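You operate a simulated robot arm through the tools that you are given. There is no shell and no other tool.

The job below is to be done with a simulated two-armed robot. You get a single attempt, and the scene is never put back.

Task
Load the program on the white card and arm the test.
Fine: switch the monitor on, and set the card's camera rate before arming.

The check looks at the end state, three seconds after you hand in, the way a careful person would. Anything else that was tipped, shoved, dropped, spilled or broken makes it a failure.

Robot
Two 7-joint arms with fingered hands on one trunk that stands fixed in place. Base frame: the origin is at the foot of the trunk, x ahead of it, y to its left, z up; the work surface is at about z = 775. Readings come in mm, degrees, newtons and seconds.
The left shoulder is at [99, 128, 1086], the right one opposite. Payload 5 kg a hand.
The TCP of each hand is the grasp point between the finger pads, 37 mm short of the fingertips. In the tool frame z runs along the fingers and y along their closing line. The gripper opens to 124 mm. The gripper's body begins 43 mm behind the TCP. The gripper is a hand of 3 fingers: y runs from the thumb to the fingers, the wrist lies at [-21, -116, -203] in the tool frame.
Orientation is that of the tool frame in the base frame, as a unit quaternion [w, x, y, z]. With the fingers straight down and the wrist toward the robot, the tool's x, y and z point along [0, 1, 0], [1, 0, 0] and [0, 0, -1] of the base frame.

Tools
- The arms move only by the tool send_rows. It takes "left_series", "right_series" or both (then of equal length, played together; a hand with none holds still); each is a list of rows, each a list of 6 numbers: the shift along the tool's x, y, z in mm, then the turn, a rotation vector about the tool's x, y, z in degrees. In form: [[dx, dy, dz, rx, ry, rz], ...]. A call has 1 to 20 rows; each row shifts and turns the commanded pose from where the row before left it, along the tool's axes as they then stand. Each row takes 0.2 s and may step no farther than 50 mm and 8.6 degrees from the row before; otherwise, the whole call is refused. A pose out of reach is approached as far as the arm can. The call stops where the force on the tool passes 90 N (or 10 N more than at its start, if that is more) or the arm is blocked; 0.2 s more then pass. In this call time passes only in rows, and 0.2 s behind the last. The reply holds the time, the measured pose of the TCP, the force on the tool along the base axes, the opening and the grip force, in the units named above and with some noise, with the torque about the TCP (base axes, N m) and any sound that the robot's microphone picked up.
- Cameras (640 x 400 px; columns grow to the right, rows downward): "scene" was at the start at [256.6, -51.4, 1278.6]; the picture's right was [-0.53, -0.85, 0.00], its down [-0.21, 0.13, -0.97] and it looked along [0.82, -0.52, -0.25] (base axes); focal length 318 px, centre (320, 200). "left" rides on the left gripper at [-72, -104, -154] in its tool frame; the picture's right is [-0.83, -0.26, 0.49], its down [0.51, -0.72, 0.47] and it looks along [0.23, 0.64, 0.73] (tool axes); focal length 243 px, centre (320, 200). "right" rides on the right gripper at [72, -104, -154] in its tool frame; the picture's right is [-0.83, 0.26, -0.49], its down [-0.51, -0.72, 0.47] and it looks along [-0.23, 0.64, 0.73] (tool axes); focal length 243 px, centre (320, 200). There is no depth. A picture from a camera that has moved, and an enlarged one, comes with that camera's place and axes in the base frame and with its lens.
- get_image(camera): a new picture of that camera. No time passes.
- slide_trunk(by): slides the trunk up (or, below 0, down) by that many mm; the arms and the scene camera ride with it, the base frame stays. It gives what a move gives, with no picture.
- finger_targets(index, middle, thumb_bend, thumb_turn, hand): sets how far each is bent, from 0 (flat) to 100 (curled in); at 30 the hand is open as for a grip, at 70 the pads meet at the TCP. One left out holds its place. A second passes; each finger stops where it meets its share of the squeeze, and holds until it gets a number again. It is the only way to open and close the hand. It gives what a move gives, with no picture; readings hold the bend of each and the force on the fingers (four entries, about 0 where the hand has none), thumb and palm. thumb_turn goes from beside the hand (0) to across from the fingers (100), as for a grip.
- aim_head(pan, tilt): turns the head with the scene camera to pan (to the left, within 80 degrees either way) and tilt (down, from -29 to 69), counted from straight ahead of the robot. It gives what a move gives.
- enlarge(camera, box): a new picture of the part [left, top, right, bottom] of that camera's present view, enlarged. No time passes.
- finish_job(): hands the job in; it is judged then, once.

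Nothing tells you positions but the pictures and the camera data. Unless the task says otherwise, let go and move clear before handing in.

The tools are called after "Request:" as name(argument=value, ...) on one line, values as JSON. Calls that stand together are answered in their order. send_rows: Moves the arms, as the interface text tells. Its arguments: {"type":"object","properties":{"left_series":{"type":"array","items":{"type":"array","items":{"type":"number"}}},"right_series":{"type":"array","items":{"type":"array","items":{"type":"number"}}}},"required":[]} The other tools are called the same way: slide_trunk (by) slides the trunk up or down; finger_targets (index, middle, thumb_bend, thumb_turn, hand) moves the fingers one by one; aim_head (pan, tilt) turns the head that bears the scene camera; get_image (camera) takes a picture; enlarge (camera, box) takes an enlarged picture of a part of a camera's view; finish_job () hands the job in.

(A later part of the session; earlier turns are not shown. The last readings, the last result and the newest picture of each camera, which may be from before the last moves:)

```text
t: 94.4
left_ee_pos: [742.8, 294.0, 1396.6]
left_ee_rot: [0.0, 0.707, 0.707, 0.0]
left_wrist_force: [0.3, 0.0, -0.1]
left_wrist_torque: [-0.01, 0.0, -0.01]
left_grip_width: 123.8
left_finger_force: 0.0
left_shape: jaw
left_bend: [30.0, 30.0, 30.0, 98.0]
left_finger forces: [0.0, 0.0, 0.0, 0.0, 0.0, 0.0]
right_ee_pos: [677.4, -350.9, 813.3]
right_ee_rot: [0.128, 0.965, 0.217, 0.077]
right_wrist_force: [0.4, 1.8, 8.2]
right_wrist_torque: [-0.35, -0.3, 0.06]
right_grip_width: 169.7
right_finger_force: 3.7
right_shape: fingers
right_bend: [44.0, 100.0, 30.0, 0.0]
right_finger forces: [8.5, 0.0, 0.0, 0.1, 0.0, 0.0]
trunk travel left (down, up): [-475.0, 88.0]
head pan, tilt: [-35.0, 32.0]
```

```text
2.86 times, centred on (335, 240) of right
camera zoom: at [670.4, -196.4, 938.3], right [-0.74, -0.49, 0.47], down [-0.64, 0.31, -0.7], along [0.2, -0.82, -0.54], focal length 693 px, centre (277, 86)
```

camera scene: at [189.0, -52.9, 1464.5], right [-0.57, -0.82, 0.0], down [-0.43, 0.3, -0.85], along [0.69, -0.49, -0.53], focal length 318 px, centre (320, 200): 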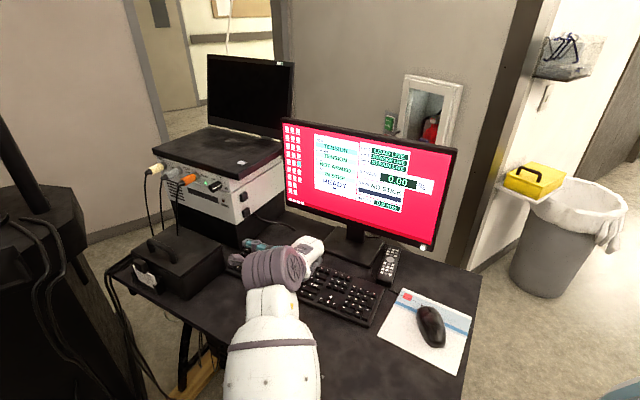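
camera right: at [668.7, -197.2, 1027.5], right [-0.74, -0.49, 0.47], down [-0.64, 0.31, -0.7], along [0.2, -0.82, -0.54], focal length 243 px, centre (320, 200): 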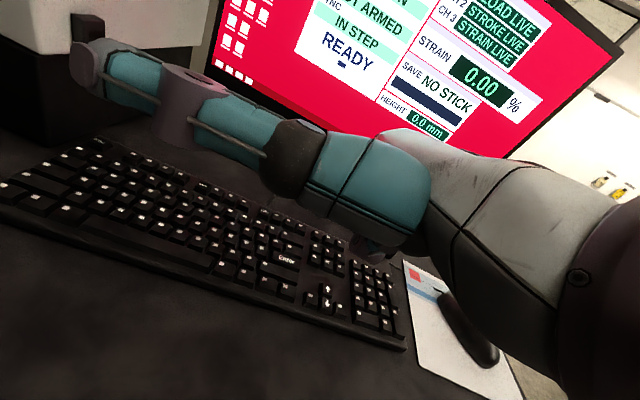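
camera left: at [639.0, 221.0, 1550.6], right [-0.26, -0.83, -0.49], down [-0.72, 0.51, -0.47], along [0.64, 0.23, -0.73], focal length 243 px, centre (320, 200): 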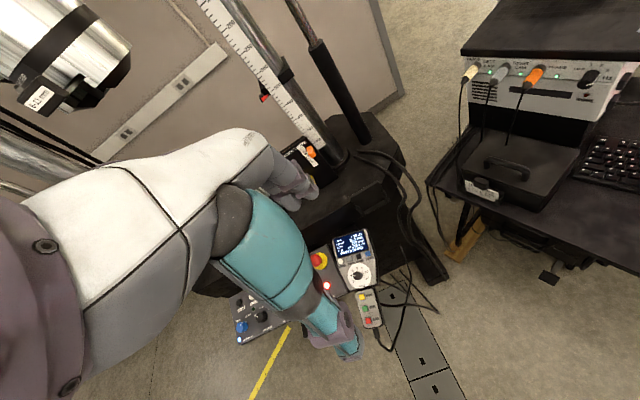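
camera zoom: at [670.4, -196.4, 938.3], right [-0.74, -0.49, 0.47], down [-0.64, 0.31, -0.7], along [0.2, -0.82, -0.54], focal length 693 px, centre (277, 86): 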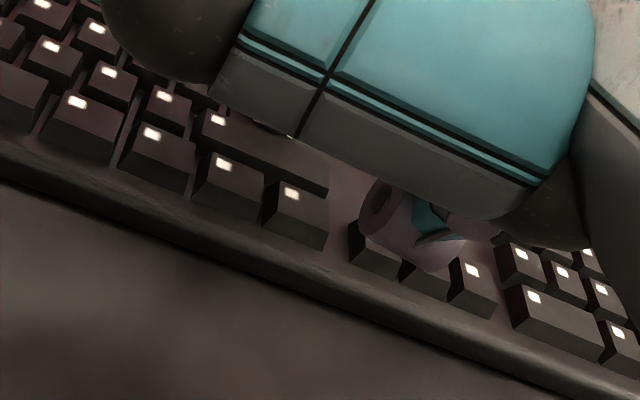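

Enter doesn't arm it. The frame's display says PRESS RESET and its handset has a RUN key, so the next step is probably there. First I'll raise the right hand well clear of the keyboard.

Request:
send_rows(right_series=[[1.9, 5.6, -19.1, 0, 0, 0], [3.7, 11.2, -38.2, 0, 0, 0], [3.7, 11.2, -38.2, 0, 0, 0], [3.7, 11.2, -38.2, 0, 0, 0], [3.7, 11.2, -38.2, 0, 0, 0], [3.7, 11.2, -38.2, 0, 0, 0], [3.7, 11.2, -38.2, 0, 0, 0], [3.7, 11.2, -38.2, 0, 0, 0], [3.7, 11.2, -38.2, 0, 0, 0], [3.7, 11.2, -38.2, 0, 0, 0]])

Request:
get_image(camera="right")

Request:
get_image(camera="scene")

```text
t: 96.6
left_ee_pos: [742.7, 293.4, 1397.7]
left_ee_rot: [0.0, 0.707, 0.708, 0.0]
left_wrist_force: [-1.0, 0.3, 0.3]
left_wrist_torque: [-0.02, -0.04, 0.01]
left_grip_width: 123.7
left_finger_force: 0.0
left_shape: jaw
left_bend: [30.0, 30.0, 30.0, 98.0]
left_finger forces: [0.0, 0.0, 0.0, 0.0, 0.0, 0.1]
right_ee_pos: [677.3, -353.0, 1193.0]
right_ee_rot: [0.127, 0.965, 0.217, 0.077]
right_wrist_force: [0.4, -0.6, 0.4]
right_wrist_torque: [0.01, -0.01, 0.02]
right_grip_width: 169.4
right_finger_force: 0.1
right_shape: fingers
right_bend: [45.0, 100.0, 30.0, 0.0]
right_finger forces: [0.0, 0.0, 0.0, 0.0, 0.0, 0.1]
trunk travel left (down, up): [-475.0, 88.0]
head pan, tilt: [-35.0, 32.0]
```

```text
taken
camera right: at [670.1, -198.9, 1316.7], right [-0.74, -0.49, 0.47], down [-0.65, 0.31, -0.7], along [0.2, -0.82, -0.54], focal length 243 px, centre (320, 200)
```

right: 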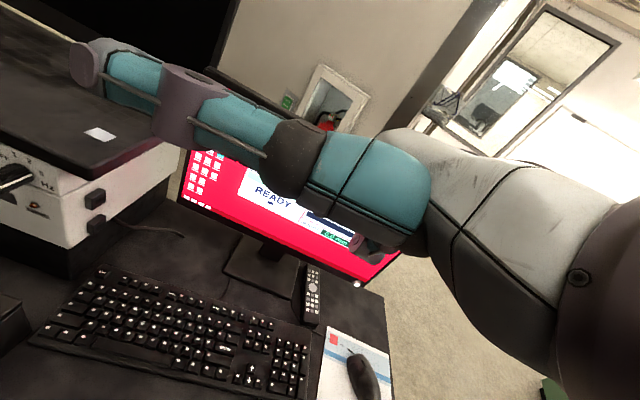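

```text
taken
camera scene: at [188.7, -52.7, 1464.6], right [-0.57, -0.82, 0.0], down [-0.43, 0.3, -0.85], along [0.69, -0.49, -0.53], focal length 318 px, centre (320, 200)
```

scene: 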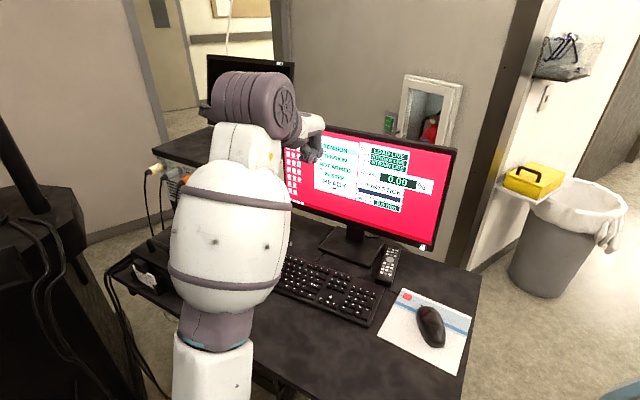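

Request:
send_rows(right_series=[[3.7, 11.2, -38.2, 0, 0, 0], [3.7, 11.2, -38.2, 0, 0, 0], [3.7, 11.2, -38.2, 0, 0, 0]])

Request:
aim_head(pan=-20, tilt=55)

Request:
get_image(camera="scene")

```text
t: 97.4
left_ee_pos: [743.5, 292.5, 1397.5]
left_ee_rot: [0.0, 0.707, 0.707, 0.0]
left_wrist_force: [0.2, 0.1, -0.7]
left_wrist_torque: [-0.01, -0.01, 0.01]
left_grip_width: 123.8
left_finger_force: 0.1
left_shape: jaw
left_bend: [30.0, 30.0, 30.0, 98.0]
left_finger forces: [0.1, 0.0, 0.1, 0.0, 0.0, 0.1]
right_ee_pos: [677.2, -350.1, 1313.6]
right_ee_rot: [0.129, 0.965, 0.217, 0.076]
right_wrist_force: [0.0, 0.0, 0.5]
right_wrist_torque: [0.0, -0.03, -0.03]
right_grip_width: 169.2
right_finger_force: 0.0
right_shape: fingers
right_bend: [45.0, 100.0, 30.0, 0.0]
right_finger forces: [0.1, 0.0, 0.1, 0.0, 0.0, 0.0]
trunk travel left (down, up): [-475.0, 88.0]
head pan, tilt: [-35.0, 32.0]
```

```text
t: 98.2
left_ee_pos: [742.2, 293.5, 1396.6]
left_ee_rot: [0.0, 0.708, 0.706, 0.001]
left_wrist_force: [-0.8, 0.8, -0.1]
left_wrist_torque: [0.06, 0.01, 0.02]
left_grip_width: 123.7
left_finger_force: 0.0
left_shape: jaw
left_bend: [30.0, 30.0, 30.0, 98.0]
left_finger forces: [0.0, 0.0, 0.1, 0.0, 0.1, 0.0]
right_ee_pos: [677.8, -349.9, 1313.9]
right_ee_rot: [0.128, 0.965, 0.216, 0.077]
right_wrist_force: [-0.2, -0.3, 0.3]
right_wrist_torque: [-0.02, 0.01, 0.0]
right_grip_width: 169.2
right_finger_force: 0.1
right_shape: fingers
right_bend: [45.0, 100.0, 30.0, 0.0]
right_finger forces: [0.0, 0.0, 0.0, 0.1, 0.0, 0.1]
trunk travel left (down, up): [-475.0, 88.0]
head pan, tilt: [-20.0, 55.0]
```

```text
taken
camera scene: at [183.5, -26.3, 1431.7], right [-0.34, -0.94, 0.0], down [-0.77, 0.28, -0.57], along [0.54, -0.2, -0.82], focal length 318 px, centre (320, 200)
```

scene: 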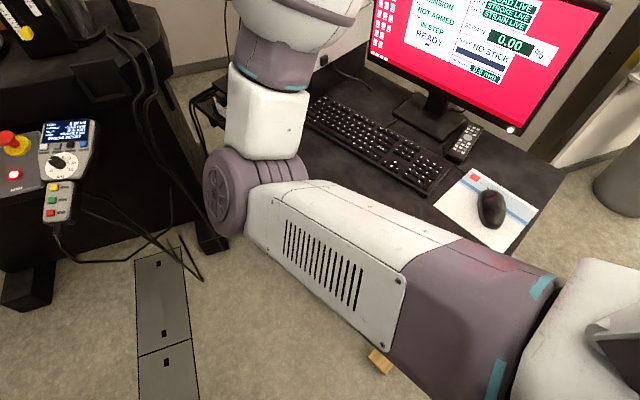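

The right elbow is clear of the desk, so I'll lower the trunk 200 mm for the left arm's reach.

Request:
slide_trunk(by=-200)

Request:
finger_targets(hand="left", index=45, middle=100, thumb_bend=20, thumb_turn=98)

Request:
aim_head(pan=22, tilt=30)

Request:
get_image(camera="scene")

Request:
get_image(camera="left")

Request:
enlarge(camera="left", box=[250, 130, 410, 270])

```text
t: 100.4
left_ee_pos: [742.7, 293.3, 1199.1]
left_ee_rot: [0.0, 0.707, 0.707, 0.001]
left_wrist_force: [-0.5, 0.9, 0.4]
left_wrist_torque: [0.0, 0.01, -0.02]
left_grip_width: 123.6
left_finger_force: 0.1
left_shape: jaw
left_bend: [30.0, 30.0, 30.0, 98.0]
left_finger forces: [0.1, 0.0, 0.0, 0.2, 0.1, 0.0]
right_ee_pos: [678.5, -350.2, 1114.5]
right_ee_rot: [0.128, 0.965, 0.217, 0.078]
right_wrist_force: [-0.5, 1.1, 0.7]
right_wrist_torque: [-0.02, -0.01, 0.01]
right_grip_width: 169.5
right_finger_force: 0.1
right_shape: fingers
right_bend: [45.0, 100.0, 30.0, 0.0]
right_finger forces: [0.1, 0.0, 0.0, 0.0, 0.0, 0.0]
trunk travel left (down, up): [-275.0, 288.0]
head pan, tilt: [-20.0, 55.0]
```

```text
t: 101.4
left_ee_pos: [743.3, 293.4, 1196.9]
left_ee_rot: [0.0, 0.707, 0.707, 0.0]
left_wrist_force: [-0.1, 0.9, -0.2]
left_wrist_torque: [0.0, 0.01, -0.01]
left_grip_width: 116.3
left_finger_force: 0.0
left_shape: fingers
left_bend: [45.0, 100.0, 20.0, 95.0]
left_finger forces: [0.1, 0.0, 0.0, 0.0, 0.0, 0.0]
right_ee_pos: [678.4, -350.3, 1112.4]
right_ee_rot: [0.128, 0.965, 0.216, 0.078]
right_wrist_force: [0.5, 0.3, -0.2]
right_wrist_torque: [0.01, -0.03, 0.0]
right_grip_width: 169.2
right_finger_force: 0.1
right_shape: fingers
right_bend: [45.0, 100.0, 30.0, 0.0]
right_finger forces: [0.0, 0.1, 0.1, 0.0, 0.1, 0.0]
trunk travel left (down, up): [-275.0, 288.0]
head pan, tilt: [-20.0, 55.0]
```

```text
t: 102.5
left_ee_pos: [744.3, 294.0, 1196.3]
left_ee_rot: [0.0, 0.708, 0.707, 0.0]
left_wrist_force: [-0.1, -0.2, -0.3]
left_wrist_torque: [-0.01, 0.01, -0.01]
left_grip_width: 116.2
left_finger_force: 0.1
left_shape: fingers
left_bend: [45.0, 100.0, 20.0, 95.0]
left_finger forces: [0.0, 0.0, 0.0, 0.0, 0.0, 0.0]
right_ee_pos: [677.6, -350.8, 1113.3]
right_ee_rot: [0.129, 0.964, 0.217, 0.078]
right_wrist_force: [-0.2, 0.0, -0.6]
right_wrist_torque: [0.03, -0.01, 0.0]
right_grip_width: 169.4
right_finger_force: 0.1
right_shape: fingers
right_bend: [45.0, 100.0, 30.0, 0.0]
right_finger forces: [0.1, 0.0, 0.0, 0.0, 0.0, 0.0]
trunk travel left (down, up): [-275.0, 288.0]
head pan, tilt: [22.0, 30.0]
```

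```text
taken
camera scene: at [261.5, 32.2, 1253.7], right [0.37, -0.93, 0.0], down [-0.46, -0.19, -0.87], along [0.8, 0.32, -0.5], focal length 318 px, centre (320, 200)
```

scene: 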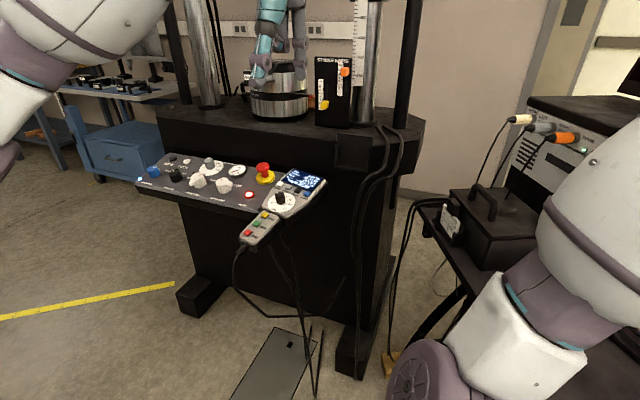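

```text
taken
camera left: at [639.0, 220.9, 1350.7], right [-0.26, -0.83, -0.49], down [-0.72, 0.51, -0.47], along [0.64, 0.23, -0.73], focal length 243 px, centre (320, 200)
```

left: 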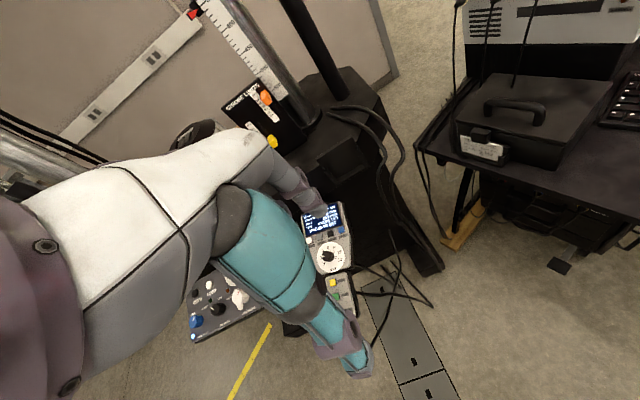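

```text
2.86 times, centred on (330, 200) of left
camera zoom: at [639.0, 220.9, 1350.7], right [-0.26, -0.83, -0.49], down [-0.72, 0.51, -0.47], along [0.64, 0.23, -0.73], focal length 693 px, centre (291, 200)
```

zoom: 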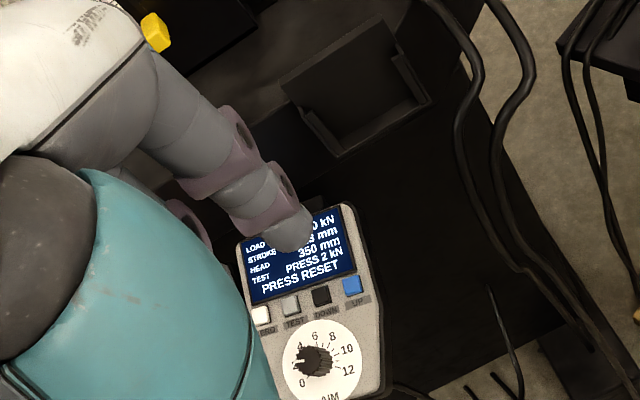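

Request:
enlarge(camera="scene", box=[220, 155, 330, 255])

Request:
enlarge(camera="left", box=[180, 190, 380, 350])

```text
4.00 times, centred on (275, 205) of scene
camera zoom: at [261.5, 32.2, 1253.7], right [0.37, -0.93, 0.0], down [-0.46, -0.19, -0.87], along [0.8, 0.32, -0.5], focal length 1273 px, centre (500, 180)
```

zoom: 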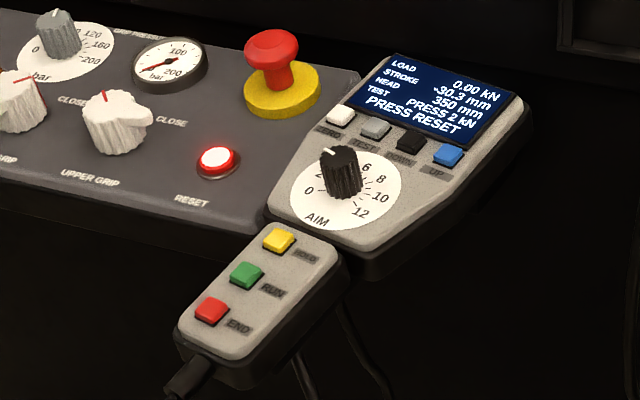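

```text
2.50 times, centred on (280, 270) of left
camera zoom: at [639.0, 220.9, 1350.7], right [-0.26, -0.83, -0.49], down [-0.72, 0.51, -0.47], along [0.64, 0.23, -0.73], focal length 606 px, centre (420, 25)
```

zoom: 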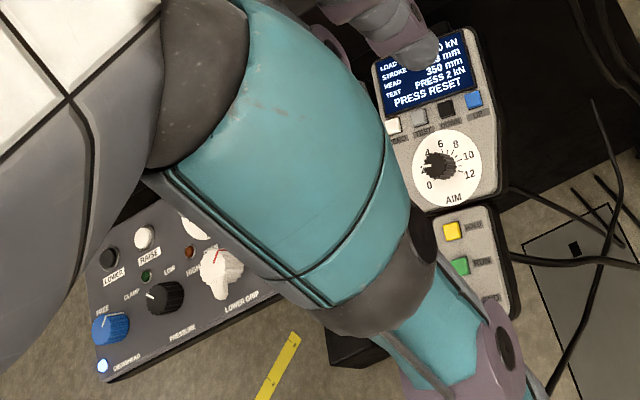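

The left index tip matches the mirrored offset (-6, 50, 38). Buttons are at RESET (958, 543, 786), RUN (842, 446, 781) and TEST (988, 422, 822). I'll tuck the thumb beside the left hand to avoid brushing anything.

Request:
finger_targets(hand="left", thumb_turn=0, thumb_bend=100)

Request:
get_image(camera="left")

Request:
enlarge(camera="scene", box=[200, 0, 360, 120])

```text
t: 103.5
left_ee_pos: [743.9, 292.4, 1196.0]
left_ee_rot: [0.0, 0.707, 0.707, 0.0]
left_wrist_force: [0.0, 0.1, -0.2]
left_wrist_torque: [0.01, 0.04, -0.02]
left_grip_width: 71.6
left_finger_force: 0.1
left_shape: fingers
left_bend: [45.0, 100.0, 100.0, 0.0]
left_finger forces: [0.0, 0.1, 0.0, 0.0, 0.1, 0.1]
right_ee_pos: [677.6, -351.5, 1113.1]
right_ee_rot: [0.127, 0.965, 0.217, 0.078]
right_wrist_force: [0.2, 0.9, 0.9]
right_wrist_torque: [0.02, -0.02, 0.01]
right_grip_width: 169.2
right_finger_force: 0.1
right_shape: fingers
right_bend: [45.0, 100.0, 30.0, 0.0]
right_finger forces: [0.0, 0.0, 0.1, 0.0, 0.1, 0.1]
trunk travel left (down, up): [-275.0, 288.0]
head pan, tilt: [22.0, 30.0]
```

```text
taken
camera left: at [639.0, 220.9, 1350.7], right [-0.26, -0.83, -0.49], down [-0.72, 0.51, -0.47], along [0.64, 0.23, -0.73], focal length 243 px, centre (320, 200)
```

left: 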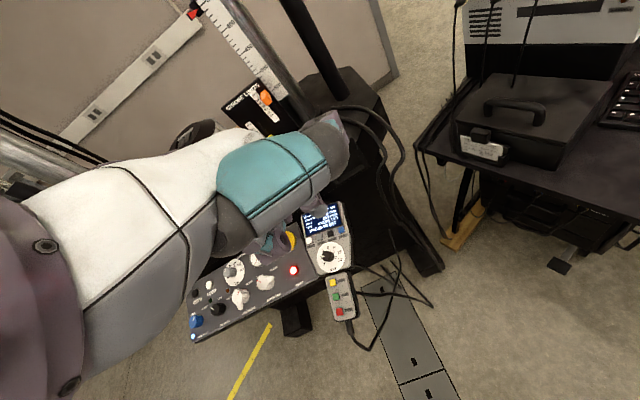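

```text
3.33 times, centred on (280, 60) of scene
camera zoom: at [261.5, 32.3, 1253.7], right [0.37, -0.93, 0.0], down [-0.46, -0.19, -0.87], along [0.8, 0.32, -0.5], focal length 1061 px, centre (453, 667)
```

zoom: 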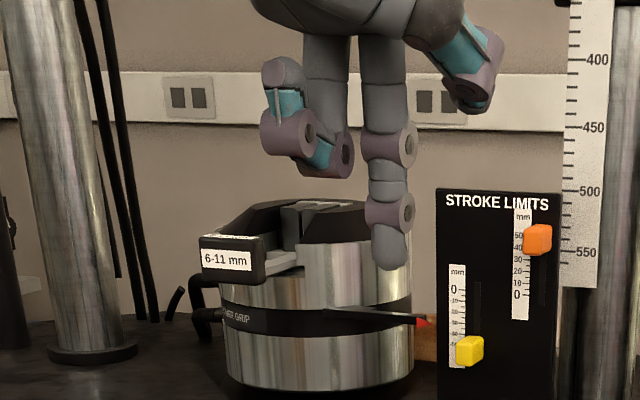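

That is a clean poker: the index sticks out well past everything else. I'll lower the trunk 100 mm, swing the left hand over toward RESET and tilt it.

Request:
slide_trunk(by=-100)

Request:
send_rows(left_series=[[40, 0, 0, 0, 0, 0], [40, 0, 0, 0, 0, 0], [40, 0, 0, 0, 0, 0], [40, 0, 0, 0, 0, 0], [40, 0, 0, 0, 0, 0], [40, 0, 0, 0, 0, 0], [0, 0, 0, 0, 0, -7.5], [0, 0, 0, 0, 0, -7.5], [0, 0, 0, -6.7, 0, 0], [0, 0, 0, -6.7, 0, 0], [0, 0, 0, -6.7, 0, 0], [-5.4, 7.9, 37.2, 0, 0, 0], [-5.4, 7.9, 37.2, 0, 0, 0], [-5.4, 7.9, 37.2, 0, 0, 0]])

Request:
get_image(camera="left")

Request:
get_image(camera="scene")

```text
t: 104.8
left_ee_pos: [742.0, 293.0, 1098.3]
left_ee_rot: [0.001, 0.707, 0.707, 0.002]
left_wrist_force: [0.1, 0.2, 0.3]
left_wrist_torque: [0.0, -0.03, -0.01]
left_grip_width: 71.5
left_finger_force: 0.1
left_shape: fingers
left_bend: [45.0, 100.0, 100.0, 0.0]
left_finger forces: [0.0, 0.0, 0.1, 0.1, 0.1, 0.0]
right_ee_pos: [677.9, -350.4, 1013.6]
right_ee_rot: [0.128, 0.965, 0.216, 0.077]
right_wrist_force: [-0.2, 0.0, 1.0]
right_wrist_torque: [0.0, 0.0, 0.02]
right_grip_width: 169.5
right_finger_force: 0.0
right_shape: fingers
right_bend: [45.0, 100.0, 30.0, 0.0]
right_finger forces: [0.0, 0.1, 0.1, 0.0, 0.1, 0.0]
trunk travel left (down, up): [-175.0, 388.0]
head pan, tilt: [22.0, 30.0]
```

```text
t: 107.8
left_ee_pos: [803.8, 534.1, 998.1]
left_ee_rot: [0.106, 0.599, 0.781, 0.137]
left_wrist_force: [0.1, 0.6, -0.3]
left_wrist_torque: [0.0, 0.02, -0.01]
left_grip_width: 71.6
left_finger_force: 0.0
left_shape: fingers
left_bend: [45.0, 100.0, 100.0, 0.0]
left_finger forces: [0.1, 0.0, 0.0, 0.0, 0.1, 0.0]
right_ee_pos: [679.2, -350.6, 1011.2]
right_ee_rot: [0.127, 0.965, 0.217, 0.077]
right_wrist_force: [0.5, 0.3, 0.2]
right_wrist_torque: [0.0, 0.06, -0.03]
right_grip_width: 169.3
right_finger_force: 0.1
right_shape: fingers
right_bend: [45.0, 100.0, 30.0, 0.0]
right_finger forces: [0.0, 0.0, 0.0, 0.1, 0.0, 0.0]
trunk travel left (down, up): [-175.0, 388.0]
head pan, tilt: [22.0, 30.0]
```

```text
taken
camera left: at [678.9, 425.9, 1107.1], right [0.14, -0.82, -0.55], down [-0.63, 0.36, -0.69], along [0.76, 0.44, -0.47], focal length 243 px, centre (320, 200)
```

left: 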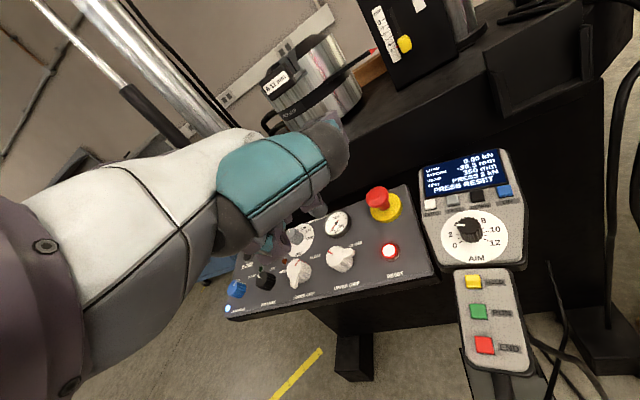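

```text
taken
camera scene: at [296.9, 32.9, 1141.3], right [0.37, -0.93, 0.0], down [-0.46, -0.19, -0.87], along [0.8, 0.32, -0.5], focal length 318 px, centre (320, 200)
```

scene: 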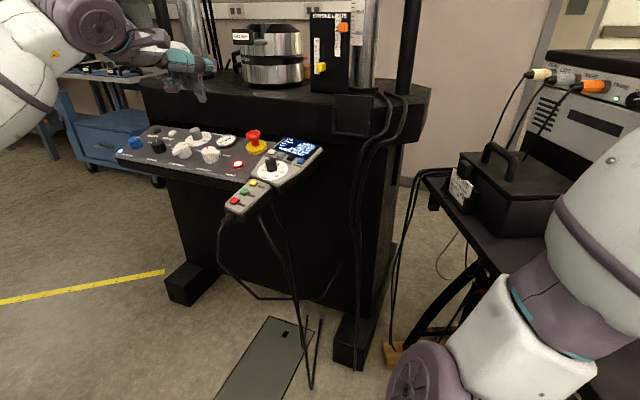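

RESET is confirmed at about (957, 543, 786). I'll bring the fingertip to 40 mm above it.

Request:
send_rows(left_series=[[-5.9, 7, 43.3, 0, 0, 0], [-5.9, 7, 43.3, 0, 0, 0], [-5.9, 7, 43.3, 0, 0, 0], [-5.9, 7, 43.3, 0, 0, 0]])

Request:
get_image(camera="left")

Request:
enlarge(camera="left", box=[250, 150, 410, 270])

Request:
enlarge(camera="scene", box=[110, 80, 290, 200])

```text
t: 108.8
left_ee_pos: [896.3, 530.4, 845.1]
left_ee_rot: [0.107, 0.6, 0.781, 0.138]
left_wrist_force: [0.1, 0.5, -0.3]
left_wrist_torque: [0.0, 0.03, 0.02]
left_grip_width: 71.6
left_finger_force: 0.0
left_shape: fingers
left_bend: [45.0, 100.0, 100.0, 0.0]
left_finger forces: [0.0, 0.0, 0.0, 0.0, 0.0, 0.1]
right_ee_pos: [679.1, -351.2, 1013.8]
right_ee_rot: [0.128, 0.964, 0.219, 0.076]
right_wrist_force: [-0.1, 0.4, 0.0]
right_wrist_torque: [-0.02, -0.01, -0.02]
right_grip_width: 169.5
right_finger_force: 0.0
right_shape: fingers
right_bend: [45.0, 100.0, 30.0, 0.0]
right_finger forces: [0.0, 0.1, 0.0, 0.0, 0.0, 0.1]
trunk travel left (down, up): [-175.0, 388.0]
head pan, tilt: [22.0, 30.0]
```

```text
taken
camera left: at [769.3, 422.7, 953.2], right [0.14, -0.82, -0.55], down [-0.63, 0.36, -0.69], along [0.76, 0.44, -0.47], focal length 243 px, centre (320, 200)
```

left: 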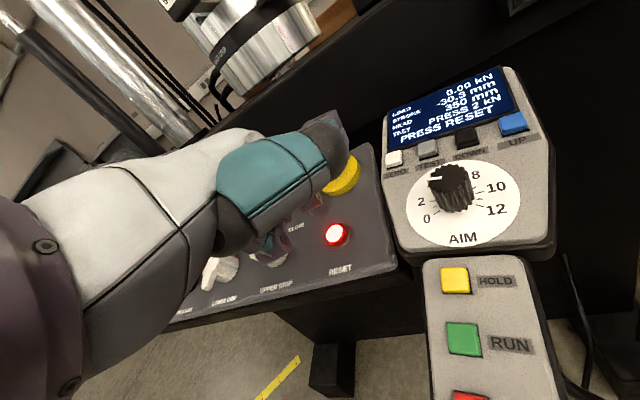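

```text
3.33 times, centred on (330, 210) of left
camera zoom: at [769.3, 422.7, 953.2], right [0.14, -0.82, -0.55], down [-0.63, 0.36, -0.69], along [0.76, 0.44, -0.47], focal length 809 px, centre (287, 167)
```

zoom: 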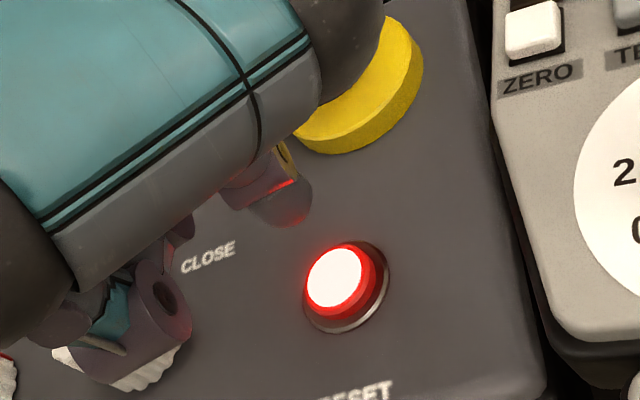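

```text
3.33 times, centred on (200, 140) of scene
camera zoom: at [296.5, 32.7, 1141.4], right [0.37, -0.93, 0.0], down [-0.46, -0.19, -0.87], along [0.8, 0.32, -0.5], focal length 1061 px, centre (720, 400)
```

zoom: 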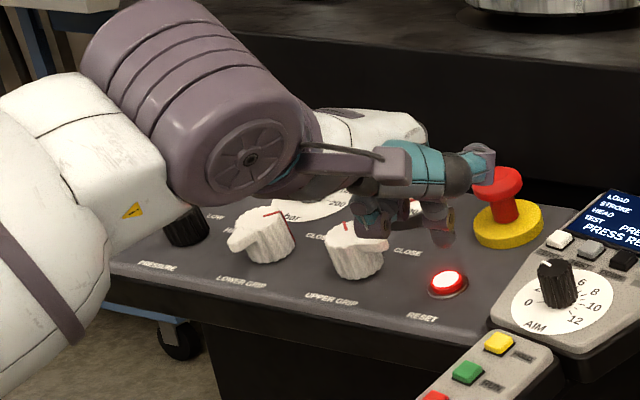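

Nothing is close to the E-stop or the grip knobs, and the tip projects onto RESET. I'll descend carefully.

Request:
send_rows(left_series=[[2.9, -2.7, 9.6, 0, 0, 0], [0, -3.4, 9.4, 0, 0, 0], [0, -2.7, 7.5, 0, 0, 0]])

Request:
enlarge(camera="left", box=[250, 150, 410, 270])

Request:
enlarge(camera="scene", box=[110, 80, 290, 200])

```text
t: 109.6
left_ee_pos: [895.3, 534.7, 819.7]
left_ee_rot: [0.106, 0.599, 0.781, 0.139]
left_wrist_force: [0.5, -0.1, -0.2]
left_wrist_torque: [-0.01, -0.01, 0.01]
left_grip_width: 71.3
left_finger_force: 0.0
left_shape: fingers
left_bend: [45.0, 100.0, 100.0, 0.0]
left_finger forces: [0.0, 0.1, 0.0, 0.0, 0.0, 0.0]
right_ee_pos: [678.1, -351.1, 1012.9]
right_ee_rot: [0.128, 0.965, 0.217, 0.076]
right_wrist_force: [-0.8, 0.9, 0.2]
right_wrist_torque: [0.01, 0.01, 0.01]
right_grip_width: 169.2
right_finger_force: 0.1
right_shape: fingers
right_bend: [45.0, 100.0, 30.0, 0.0]
right_finger forces: [0.1, 0.0, 0.1, 0.1, 0.1, 0.0]
trunk travel left (down, up): [-175.0, 388.0]
head pan, tilt: [22.0, 30.0]
```

```text
3.33 times, centred on (330, 210) of left
camera zoom: at [768.1, 426.5, 927.6], right [0.14, -0.82, -0.55], down [-0.63, 0.36, -0.69], along [0.76, 0.44, -0.47], focal length 809 px, centre (287, 167)
```

zoom: 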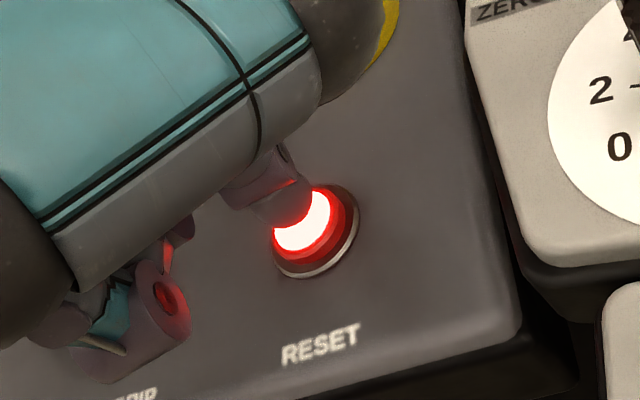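

```text
3.33 times, centred on (200, 140) of scene
camera zoom: at [295.9, 32.5, 1141.7], right [0.37, -0.93, 0.0], down [-0.46, -0.19, -0.87], along [0.8, 0.32, -0.5], focal length 1061 px, centre (720, 400)
```

zoom: 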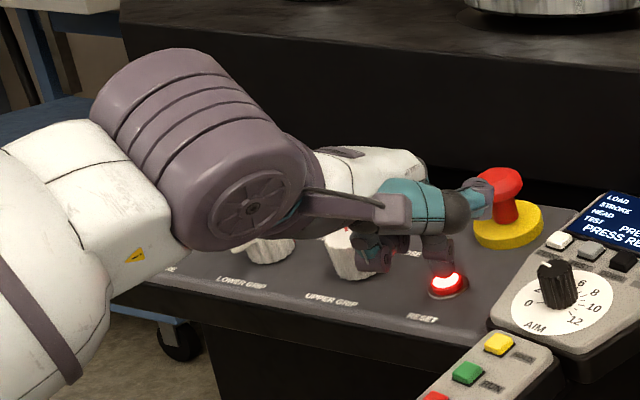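

Request:
send_rows(left_series=[[-3.7, 2, 0.7, 0, 0, 0], [0, -1.7, 4.7, 0, 0, 0], [0, -1, 2.8, 0, 0, 0]])

Request:
enlarge(camera="left", box=[250, 150, 410, 270])

```text
t: 110.4
left_ee_pos: [897.2, 532.7, 812.0]
left_ee_rot: [0.106, 0.599, 0.782, 0.138]
left_wrist_force: [-0.7, 0.5, 2.6]
left_wrist_torque: [0.02, -0.12, 0.02]
left_grip_width: 71.8
left_finger_force: 1.3
left_shape: fingers
left_bend: [45.0, 100.0, 100.0, 0.0]
left_finger forces: [1.8, 0.0, 0.0, 0.1, 0.0, 0.0]
right_ee_pos: [677.3, -351.1, 1012.6]
right_ee_rot: [0.128, 0.965, 0.216, 0.078]
right_wrist_force: [-0.9, -0.2, -0.4]
right_wrist_torque: [0.0, -0.04, -0.01]
right_grip_width: 169.4
right_finger_force: 0.0
right_shape: fingers
right_bend: [45.0, 100.0, 30.0, 0.0]
right_finger forces: [0.1, 0.0, 0.1, 0.0, 0.0, 0.0]
trunk travel left (down, up): [-175.0, 388.0]
head pan, tilt: [22.0, 30.0]
heard: click
```

```text
3.33 times, centred on (330, 210) of left
camera zoom: at [770.3, 423.6, 920.6], right [0.14, -0.82, -0.55], down [-0.63, 0.36, -0.69], along [0.76, 0.44, -0.47], focal length 809 px, centre (287, 167)
```

zoom: 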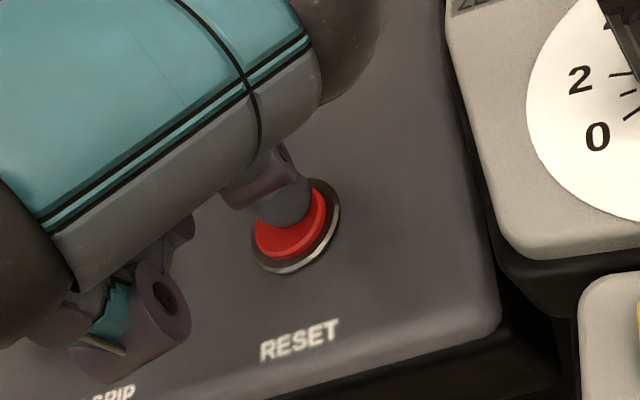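

RESET clicked and its lamp went out. I'll lift off and read the frame display and the monitor.

Request:
send_rows(left_series=[[0, 6, -17, 0, 0, 0], [0, 12, -34, 0, 0, 0], [0, 12, -34, 0, 0, 0]])

Request:
enlarge(camera="scene", box=[200, 120, 330, 220])

Request:
aim_head(pan=-35, tilt=15)

Request:
get_image(camera="scene")

```text
t: 111.2
left_ee_pos: [895.2, 529.8, 901.0]
left_ee_rot: [0.106, 0.599, 0.781, 0.138]
left_wrist_force: [-0.7, -0.4, -0.5]
left_wrist_torque: [0.04, -0.04, -0.02]
left_grip_width: 71.5
left_finger_force: 0.0
left_shape: fingers
left_bend: [45.0, 100.0, 100.0, 0.0]
left_finger forces: [0.1, 0.1, 0.0, 0.1, 0.1, 0.0]
right_ee_pos: [678.6, -351.8, 1013.1]
right_ee_rot: [0.129, 0.965, 0.217, 0.077]
right_wrist_force: [0.0, 0.5, 0.0]
right_wrist_torque: [0.02, 0.01, 0.01]
right_grip_width: 169.2
right_finger_force: 0.0
right_shape: fingers
right_bend: [45.0, 100.0, 30.0, 0.0]
right_finger forces: [0.0, 0.0, 0.1, 0.1, 0.0, 0.0]
trunk travel left (down, up): [-175.0, 388.0]
head pan, tilt: [22.0, 30.0]
```

```text
4.00 times, centred on (265, 170) of scene
camera zoom: at [295.1, 31.9, 1141.9], right [0.37, -0.93, 0.0], down [-0.46, -0.19, -0.87], along [0.8, 0.32, -0.5], focal length 1273 px, centre (540, 320)
```

zoom: 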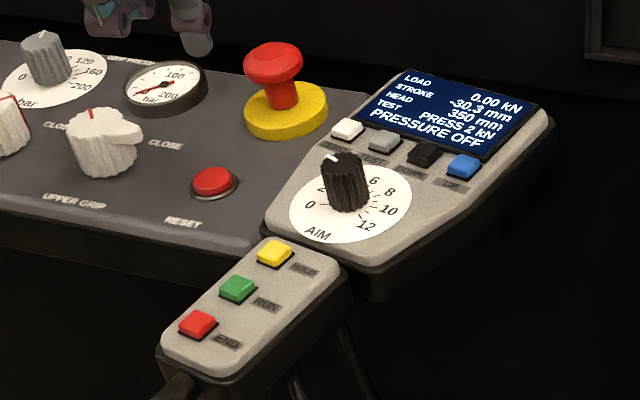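

```text
t: 112.5
left_ee_pos: [895.5, 531.4, 900.6]
left_ee_rot: [0.107, 0.6, 0.781, 0.138]
left_wrist_force: [0.1, 0.2, -0.2]
left_wrist_torque: [-0.05, 0.0, 0.02]
left_grip_width: 71.4
left_finger_force: 0.1
left_shape: fingers
left_bend: [45.0, 100.0, 100.0, 0.0]
left_finger forces: [0.0, 0.1, 0.0, 0.1, 0.0, 0.0]
right_ee_pos: [677.3, -350.3, 1013.8]
right_ee_rot: [0.129, 0.965, 0.217, 0.077]
right_wrist_force: [0.0, 0.5, 0.5]
right_wrist_torque: [0.01, 0.02, -0.02]
right_grip_width: 169.2
right_finger_force: 0.0
right_shape: fingers
right_bend: [45.0, 100.0, 30.0, 0.0]
right_finger forces: [0.1, 0.0, 0.1, 0.0, 0.0, 0.0]
trunk travel left (down, up): [-175.0, 388.0]
head pan, tilt: [-35.0, 15.0]
```

```text
taken
camera scene: at [288.2, -55.1, 1166.0], right [-0.57, -0.82, 0.0], down [-0.21, 0.15, -0.97], along [0.79, -0.55, -0.26], focal length 318 px, centre (320, 200)
```

scene: 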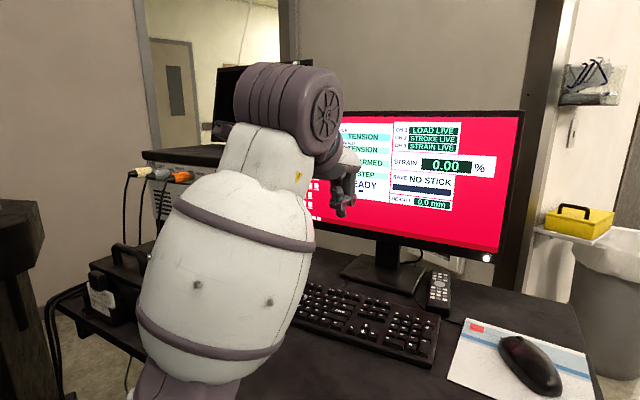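

The frame display moved on to PRESSURE OFF, so the reset took. The safest thing to test next is Enter on the PC again, so I'll pull the left hand back, raise the trunk and bring the right finger down on Enter.

Request:
send_rows(left_series=[[9.7, -28.9, -26.4, 0, 0, 0], [9.7, -28.9, -26.4, 0, 0, 0], [9.7, -28.9, -26.4, 0, 0, 0], [9.7, -28.9, -26.4, 0, 0, 0]])

Request:
slide_trunk(by=300)

Request:
send_rows(right_series=[[-3.7, -11.2, 38.2, 0, 0, 0], [-3.7, -11.2, 38.2, 0, 0, 0], [-3.7, -11.2, 38.2, 0, 0, 0], [-3.7, -11.2, 38.2, 0, 0, 0], [-3.7, -11.2, 38.2, 0, 0, 0], [-3.7, -11.2, 38.2, 0, 0, 0], [-3.7, -11.2, 38.2, 0, 0, 0], [-3.7, -11.2, 38.2, 0, 0, 0], [-3.7, -11.2, 38.2, 0, 0, 0], [-3.7, -11.2, 38.2, 0, 0, 0], [-3.7, -11.2, 38.2, 0, 0, 0]])

Request:
aim_head(pan=-35, tilt=32)

Request:
get_image(camera="scene")

Request:
enlarge(camera="right", box=[240, 170, 430, 310])

```text
t: 113.5
left_ee_pos: [744.3, 529.3, 963.3]
left_ee_rot: [0.107, 0.6, 0.781, 0.139]
left_wrist_force: [0.1, 0.4, 0.1]
left_wrist_torque: [0.0, -0.01, -0.01]
left_grip_width: 71.5
left_finger_force: 0.1
left_shape: fingers
left_bend: [45.0, 100.0, 100.0, 0.0]
left_finger forces: [0.0, 0.0, 0.1, 0.0, 0.0, 0.0]
right_ee_pos: [676.4, -352.1, 1013.9]
right_ee_rot: [0.128, 0.965, 0.217, 0.079]
right_wrist_force: [-1.4, -0.4, -0.2]
right_wrist_torque: [0.0, -0.05, 0.01]
right_grip_width: 169.4
right_finger_force: 0.0
right_shape: fingers
right_bend: [45.0, 100.0, 30.0, 0.0]
right_finger forces: [0.1, 0.1, 0.0, 0.1, 0.0, 0.0]
trunk travel left (down, up): [-175.0, 388.0]
head pan, tilt: [-35.0, 15.0]
```

```text
t: 116.5
left_ee_pos: [747.3, 531.1, 1260.7]
left_ee_rot: [0.106, 0.599, 0.782, 0.138]
left_wrist_force: [-0.2, 0.3, 0.2]
left_wrist_torque: [0.0, 0.0, 0.02]
left_grip_width: 71.7
left_finger_force: 0.0
left_shape: fingers
left_bend: [45.0, 100.0, 100.0, 0.0]
left_finger forces: [0.1, 0.0, 0.0, 0.0, 0.1, 0.0]
right_ee_pos: [679.8, -351.3, 1311.6]
right_ee_rot: [0.129, 0.965, 0.217, 0.077]
right_wrist_force: [0.7, 0.3, -0.4]
right_wrist_torque: [-0.02, 0.04, -0.03]
right_grip_width: 169.0
right_finger_force: 0.0
right_shape: fingers
right_bend: [45.0, 100.0, 30.0, 0.0]
right_finger forces: [0.0, 0.0, 0.0, 0.0, 0.1, 0.0]
trunk travel left (down, up): [-475.0, 88.0]
head pan, tilt: [-35.0, 15.0]
```

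```text
t: 118.9
left_ee_pos: [747.3, 531.8, 1259.9]
left_ee_rot: [0.106, 0.6, 0.781, 0.138]
left_wrist_force: [0.4, 0.1, -0.6]
left_wrist_torque: [0.01, 0.01, 0.02]
left_grip_width: 71.2
left_finger_force: 0.1
left_shape: fingers
left_bend: [45.0, 100.0, 100.0, 0.0]
left_finger forces: [0.0, 0.0, 0.0, 0.0, 0.0, 0.1]
right_ee_pos: [678.2, -350.4, 871.9]
right_ee_rot: [0.128, 0.965, 0.216, 0.077]
right_wrist_force: [0.2, -0.3, -0.3]
right_wrist_torque: [-0.03, 0.01, -0.02]
right_grip_width: 169.0
right_finger_force: 0.1
right_shape: fingers
right_bend: [45.0, 100.0, 30.0, 0.0]
right_finger forces: [0.0, 0.1, 0.0, 0.1, 0.0, 0.0]
trunk travel left (down, up): [-475.0, 88.0]
head pan, tilt: [-35.0, 15.0]
```

```text
t: 119.7
left_ee_pos: [746.8, 532.1, 1262.4]
left_ee_rot: [0.106, 0.6, 0.781, 0.139]
left_wrist_force: [0.3, 0.7, 0.1]
left_wrist_torque: [-0.02, 0.01, 0.03]
left_grip_width: 71.2
left_finger_force: 0.1
left_shape: fingers
left_bend: [45.0, 100.0, 100.0, 0.0]
left_finger forces: [0.0, 0.0, 0.1, 0.1, 0.1, 0.0]
right_ee_pos: [678.5, -349.6, 870.6]
right_ee_rot: [0.129, 0.965, 0.216, 0.077]
right_wrist_force: [-0.2, 0.0, 0.6]
right_wrist_torque: [-0.02, -0.01, -0.02]
right_grip_width: 169.4
right_finger_force: 0.0
right_shape: fingers
right_bend: [45.0, 100.0, 30.0, 0.0]
right_finger forces: [0.0, 0.1, 0.1, 0.1, 0.1, 0.0]
trunk travel left (down, up): [-475.0, 88.0]
head pan, tilt: [-35.0, 32.0]
```

```text
taken
camera scene: at [188.9, -52.9, 1464.6], right [-0.57, -0.82, 0.0], down [-0.43, 0.3, -0.85], along [0.69, -0.49, -0.53], focal length 318 px, centre (320, 200)
```

scene: 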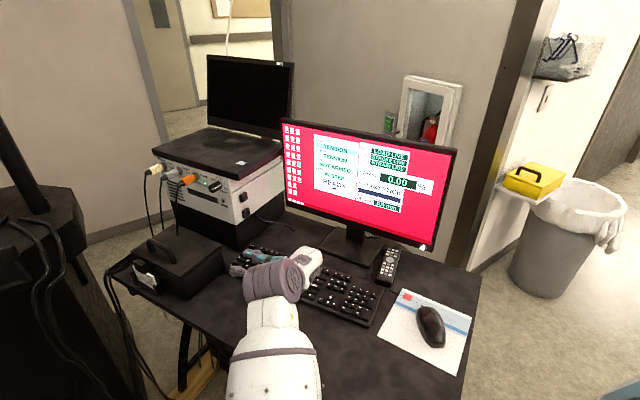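

```text
2.86 times, centred on (335, 240) of right
camera zoom: at [670.6, -195.8, 996.5], right [-0.74, -0.49, 0.47], down [-0.64, 0.31, -0.7], along [0.2, -0.82, -0.54], focal length 693 px, centre (277, 86)
```

zoom: 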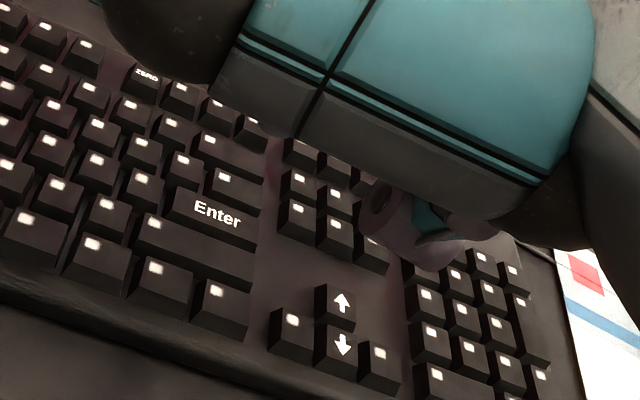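

The finger is lined up over Enter as before. I'll press it once and check the screen.

Request:
send_rows(right_series=[[-1.8, -5.6, 19.1, 0, 0, 0], [-1.8, -5.6, 19.1, 0, 0, 0], [-0.5, -1.7, 5.7, 0, 0, 0], [-0.4, -1.2, 4.2, 0, 0, 0], [-0.2, -0.8, 2.8, 0, 0, 0], [-0.2, -0.6, 2, 0, 0, 0]])

Request:
enlarge(camera="scene", box=[280, 115, 460, 235])

```text
t: 121.1
left_ee_pos: [747.2, 532.3, 1260.2]
left_ee_rot: [0.106, 0.599, 0.781, 0.14]
left_wrist_force: [0.0, 1.1, 1.0]
left_wrist_torque: [0.0, 0.0, 0.0]
left_grip_width: 71.4
left_finger_force: 0.1
left_shape: fingers
left_bend: [45.0, 100.0, 100.0, 0.0]
left_finger forces: [0.1, 0.0, 0.1, 0.0, 0.0, 0.0]
right_ee_pos: [679.0, -350.7, 818.9]
right_ee_rot: [0.128, 0.965, 0.216, 0.077]
right_wrist_force: [0.2, 0.1, 1.4]
right_wrist_torque: [-0.05, -0.02, 0.01]
right_grip_width: 169.6
right_finger_force: 1.0
right_shape: fingers
right_bend: [45.0, 100.0, 30.0, 0.0]
right_finger forces: [1.2, 0.1, 0.0, 0.0, 0.0, 0.0]
trunk travel left (down, up): [-475.0, 88.0]
head pan, tilt: [-35.0, 32.0]
heard: click
```

```text
3.33 times, centred on (370, 175) of scene
camera zoom: at [188.8, -52.9, 1464.6], right [-0.57, -0.82, 0.0], down [-0.43, 0.3, -0.85], along [0.69, -0.49, -0.53], focal length 1061 px, centre (153, 283)
```

zoom: 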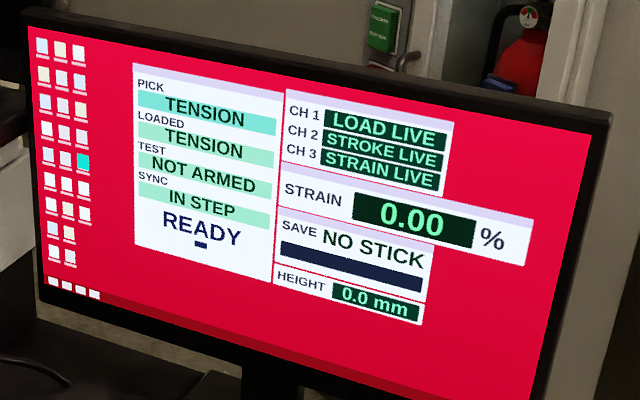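

Enter still doesn't arm. With frame pressure off nothing can move, so I'll try the handset's RUN key next: lift the right hand, then bring the left finger over RUN.

Request:
send_rows(right_series=[[1.9, 5.6, -19.1, 0, 0, 0], [3.7, 11.2, -38.2, 0, 0, 0], [3.7, 11.2, -38.2, 0, 0, 0], [0, 0, 0, 0, 0, 0], [0, 0, 0, 0, 0, 0], [0, 0, 0, 0, 0, 0], [0, 0, 0, 0, 0, 0], [0, 0, 0, 0, 0, 0], [0, 0, 0, 0, 0, 0]], left_series=[[-10.15, -12.75, 37.85, 0, 0, 0], [-10.15, -12.75, 37.85, 0, 0, 0], [-10.15, -12.75, 37.85, 0, 0, 0], [-10.15, -12.75, 37.85, 0, 0, 0], [-10.15, -12.75, 37.85, 0, 0, 0], [-10.15, -12.75, 37.85, 0, 0, 0], [-10.15, -12.75, 37.85, 0, 0, 0], [-10.15, -12.75, 37.85, 0, 0, 0], [-10.15, -12.75, 37.85, 0, 0, 0]])

Request:
get_image(camera="left")

Request:
enlarge(camera="left", box=[270, 150, 430, 270])

```text
t: 123.1
left_ee_pos: [778.8, 445.9, 911.1]
left_ee_rot: [0.106, 0.6, 0.781, 0.138]
left_wrist_force: [-0.1, -0.9, -0.7]
left_wrist_torque: [-0.01, 0.0, 0.04]
left_grip_width: 71.3
left_finger_force: 0.0
left_shape: fingers
left_bend: [45.0, 100.0, 100.0, 0.0]
left_finger forces: [0.0, 0.0, 0.0, 0.0, 0.0, 0.0]
left hand out of reach, approached as far as the arm can: row 9
right_ee_pos: [678.6, -348.1, 917.8]
right_ee_rot: [0.128, 0.965, 0.217, 0.076]
right_wrist_force: [-0.1, -0.2, 0.1]
right_wrist_torque: [-0.01, -0.02, -0.03]
right_grip_width: 169.4
right_finger_force: 0.0
right_shape: fingers
right_bend: [45.0, 100.0, 30.0, 0.0]
right_finger forces: [0.0, 0.0, 0.0, 0.1, 0.0, 0.1]
trunk travel left (down, up): [-475.0, 88.0]
head pan, tilt: [-35.0, 32.0]
```

```text
taken
camera left: at [652.2, 338.5, 1019.6], right [0.14, -0.82, -0.55], down [-0.63, 0.36, -0.69], along [0.76, 0.44, -0.47], focal length 243 px, centre (320, 200)
```

left: 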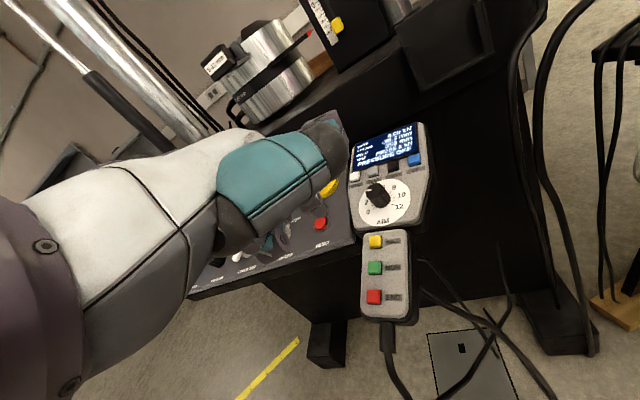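

```text
3.33 times, centred on (350, 210) of left
camera zoom: at [652.2, 338.5, 1019.6], right [0.14, -0.82, -0.55], down [-0.63, 0.36, -0.69], along [0.76, 0.44, -0.47], focal length 809 px, centre (220, 167)
```

zoom: 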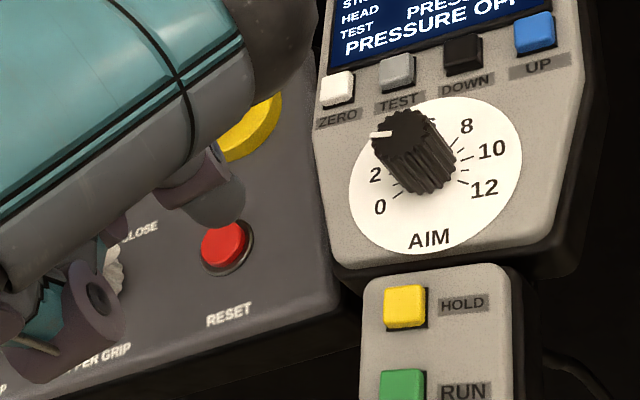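

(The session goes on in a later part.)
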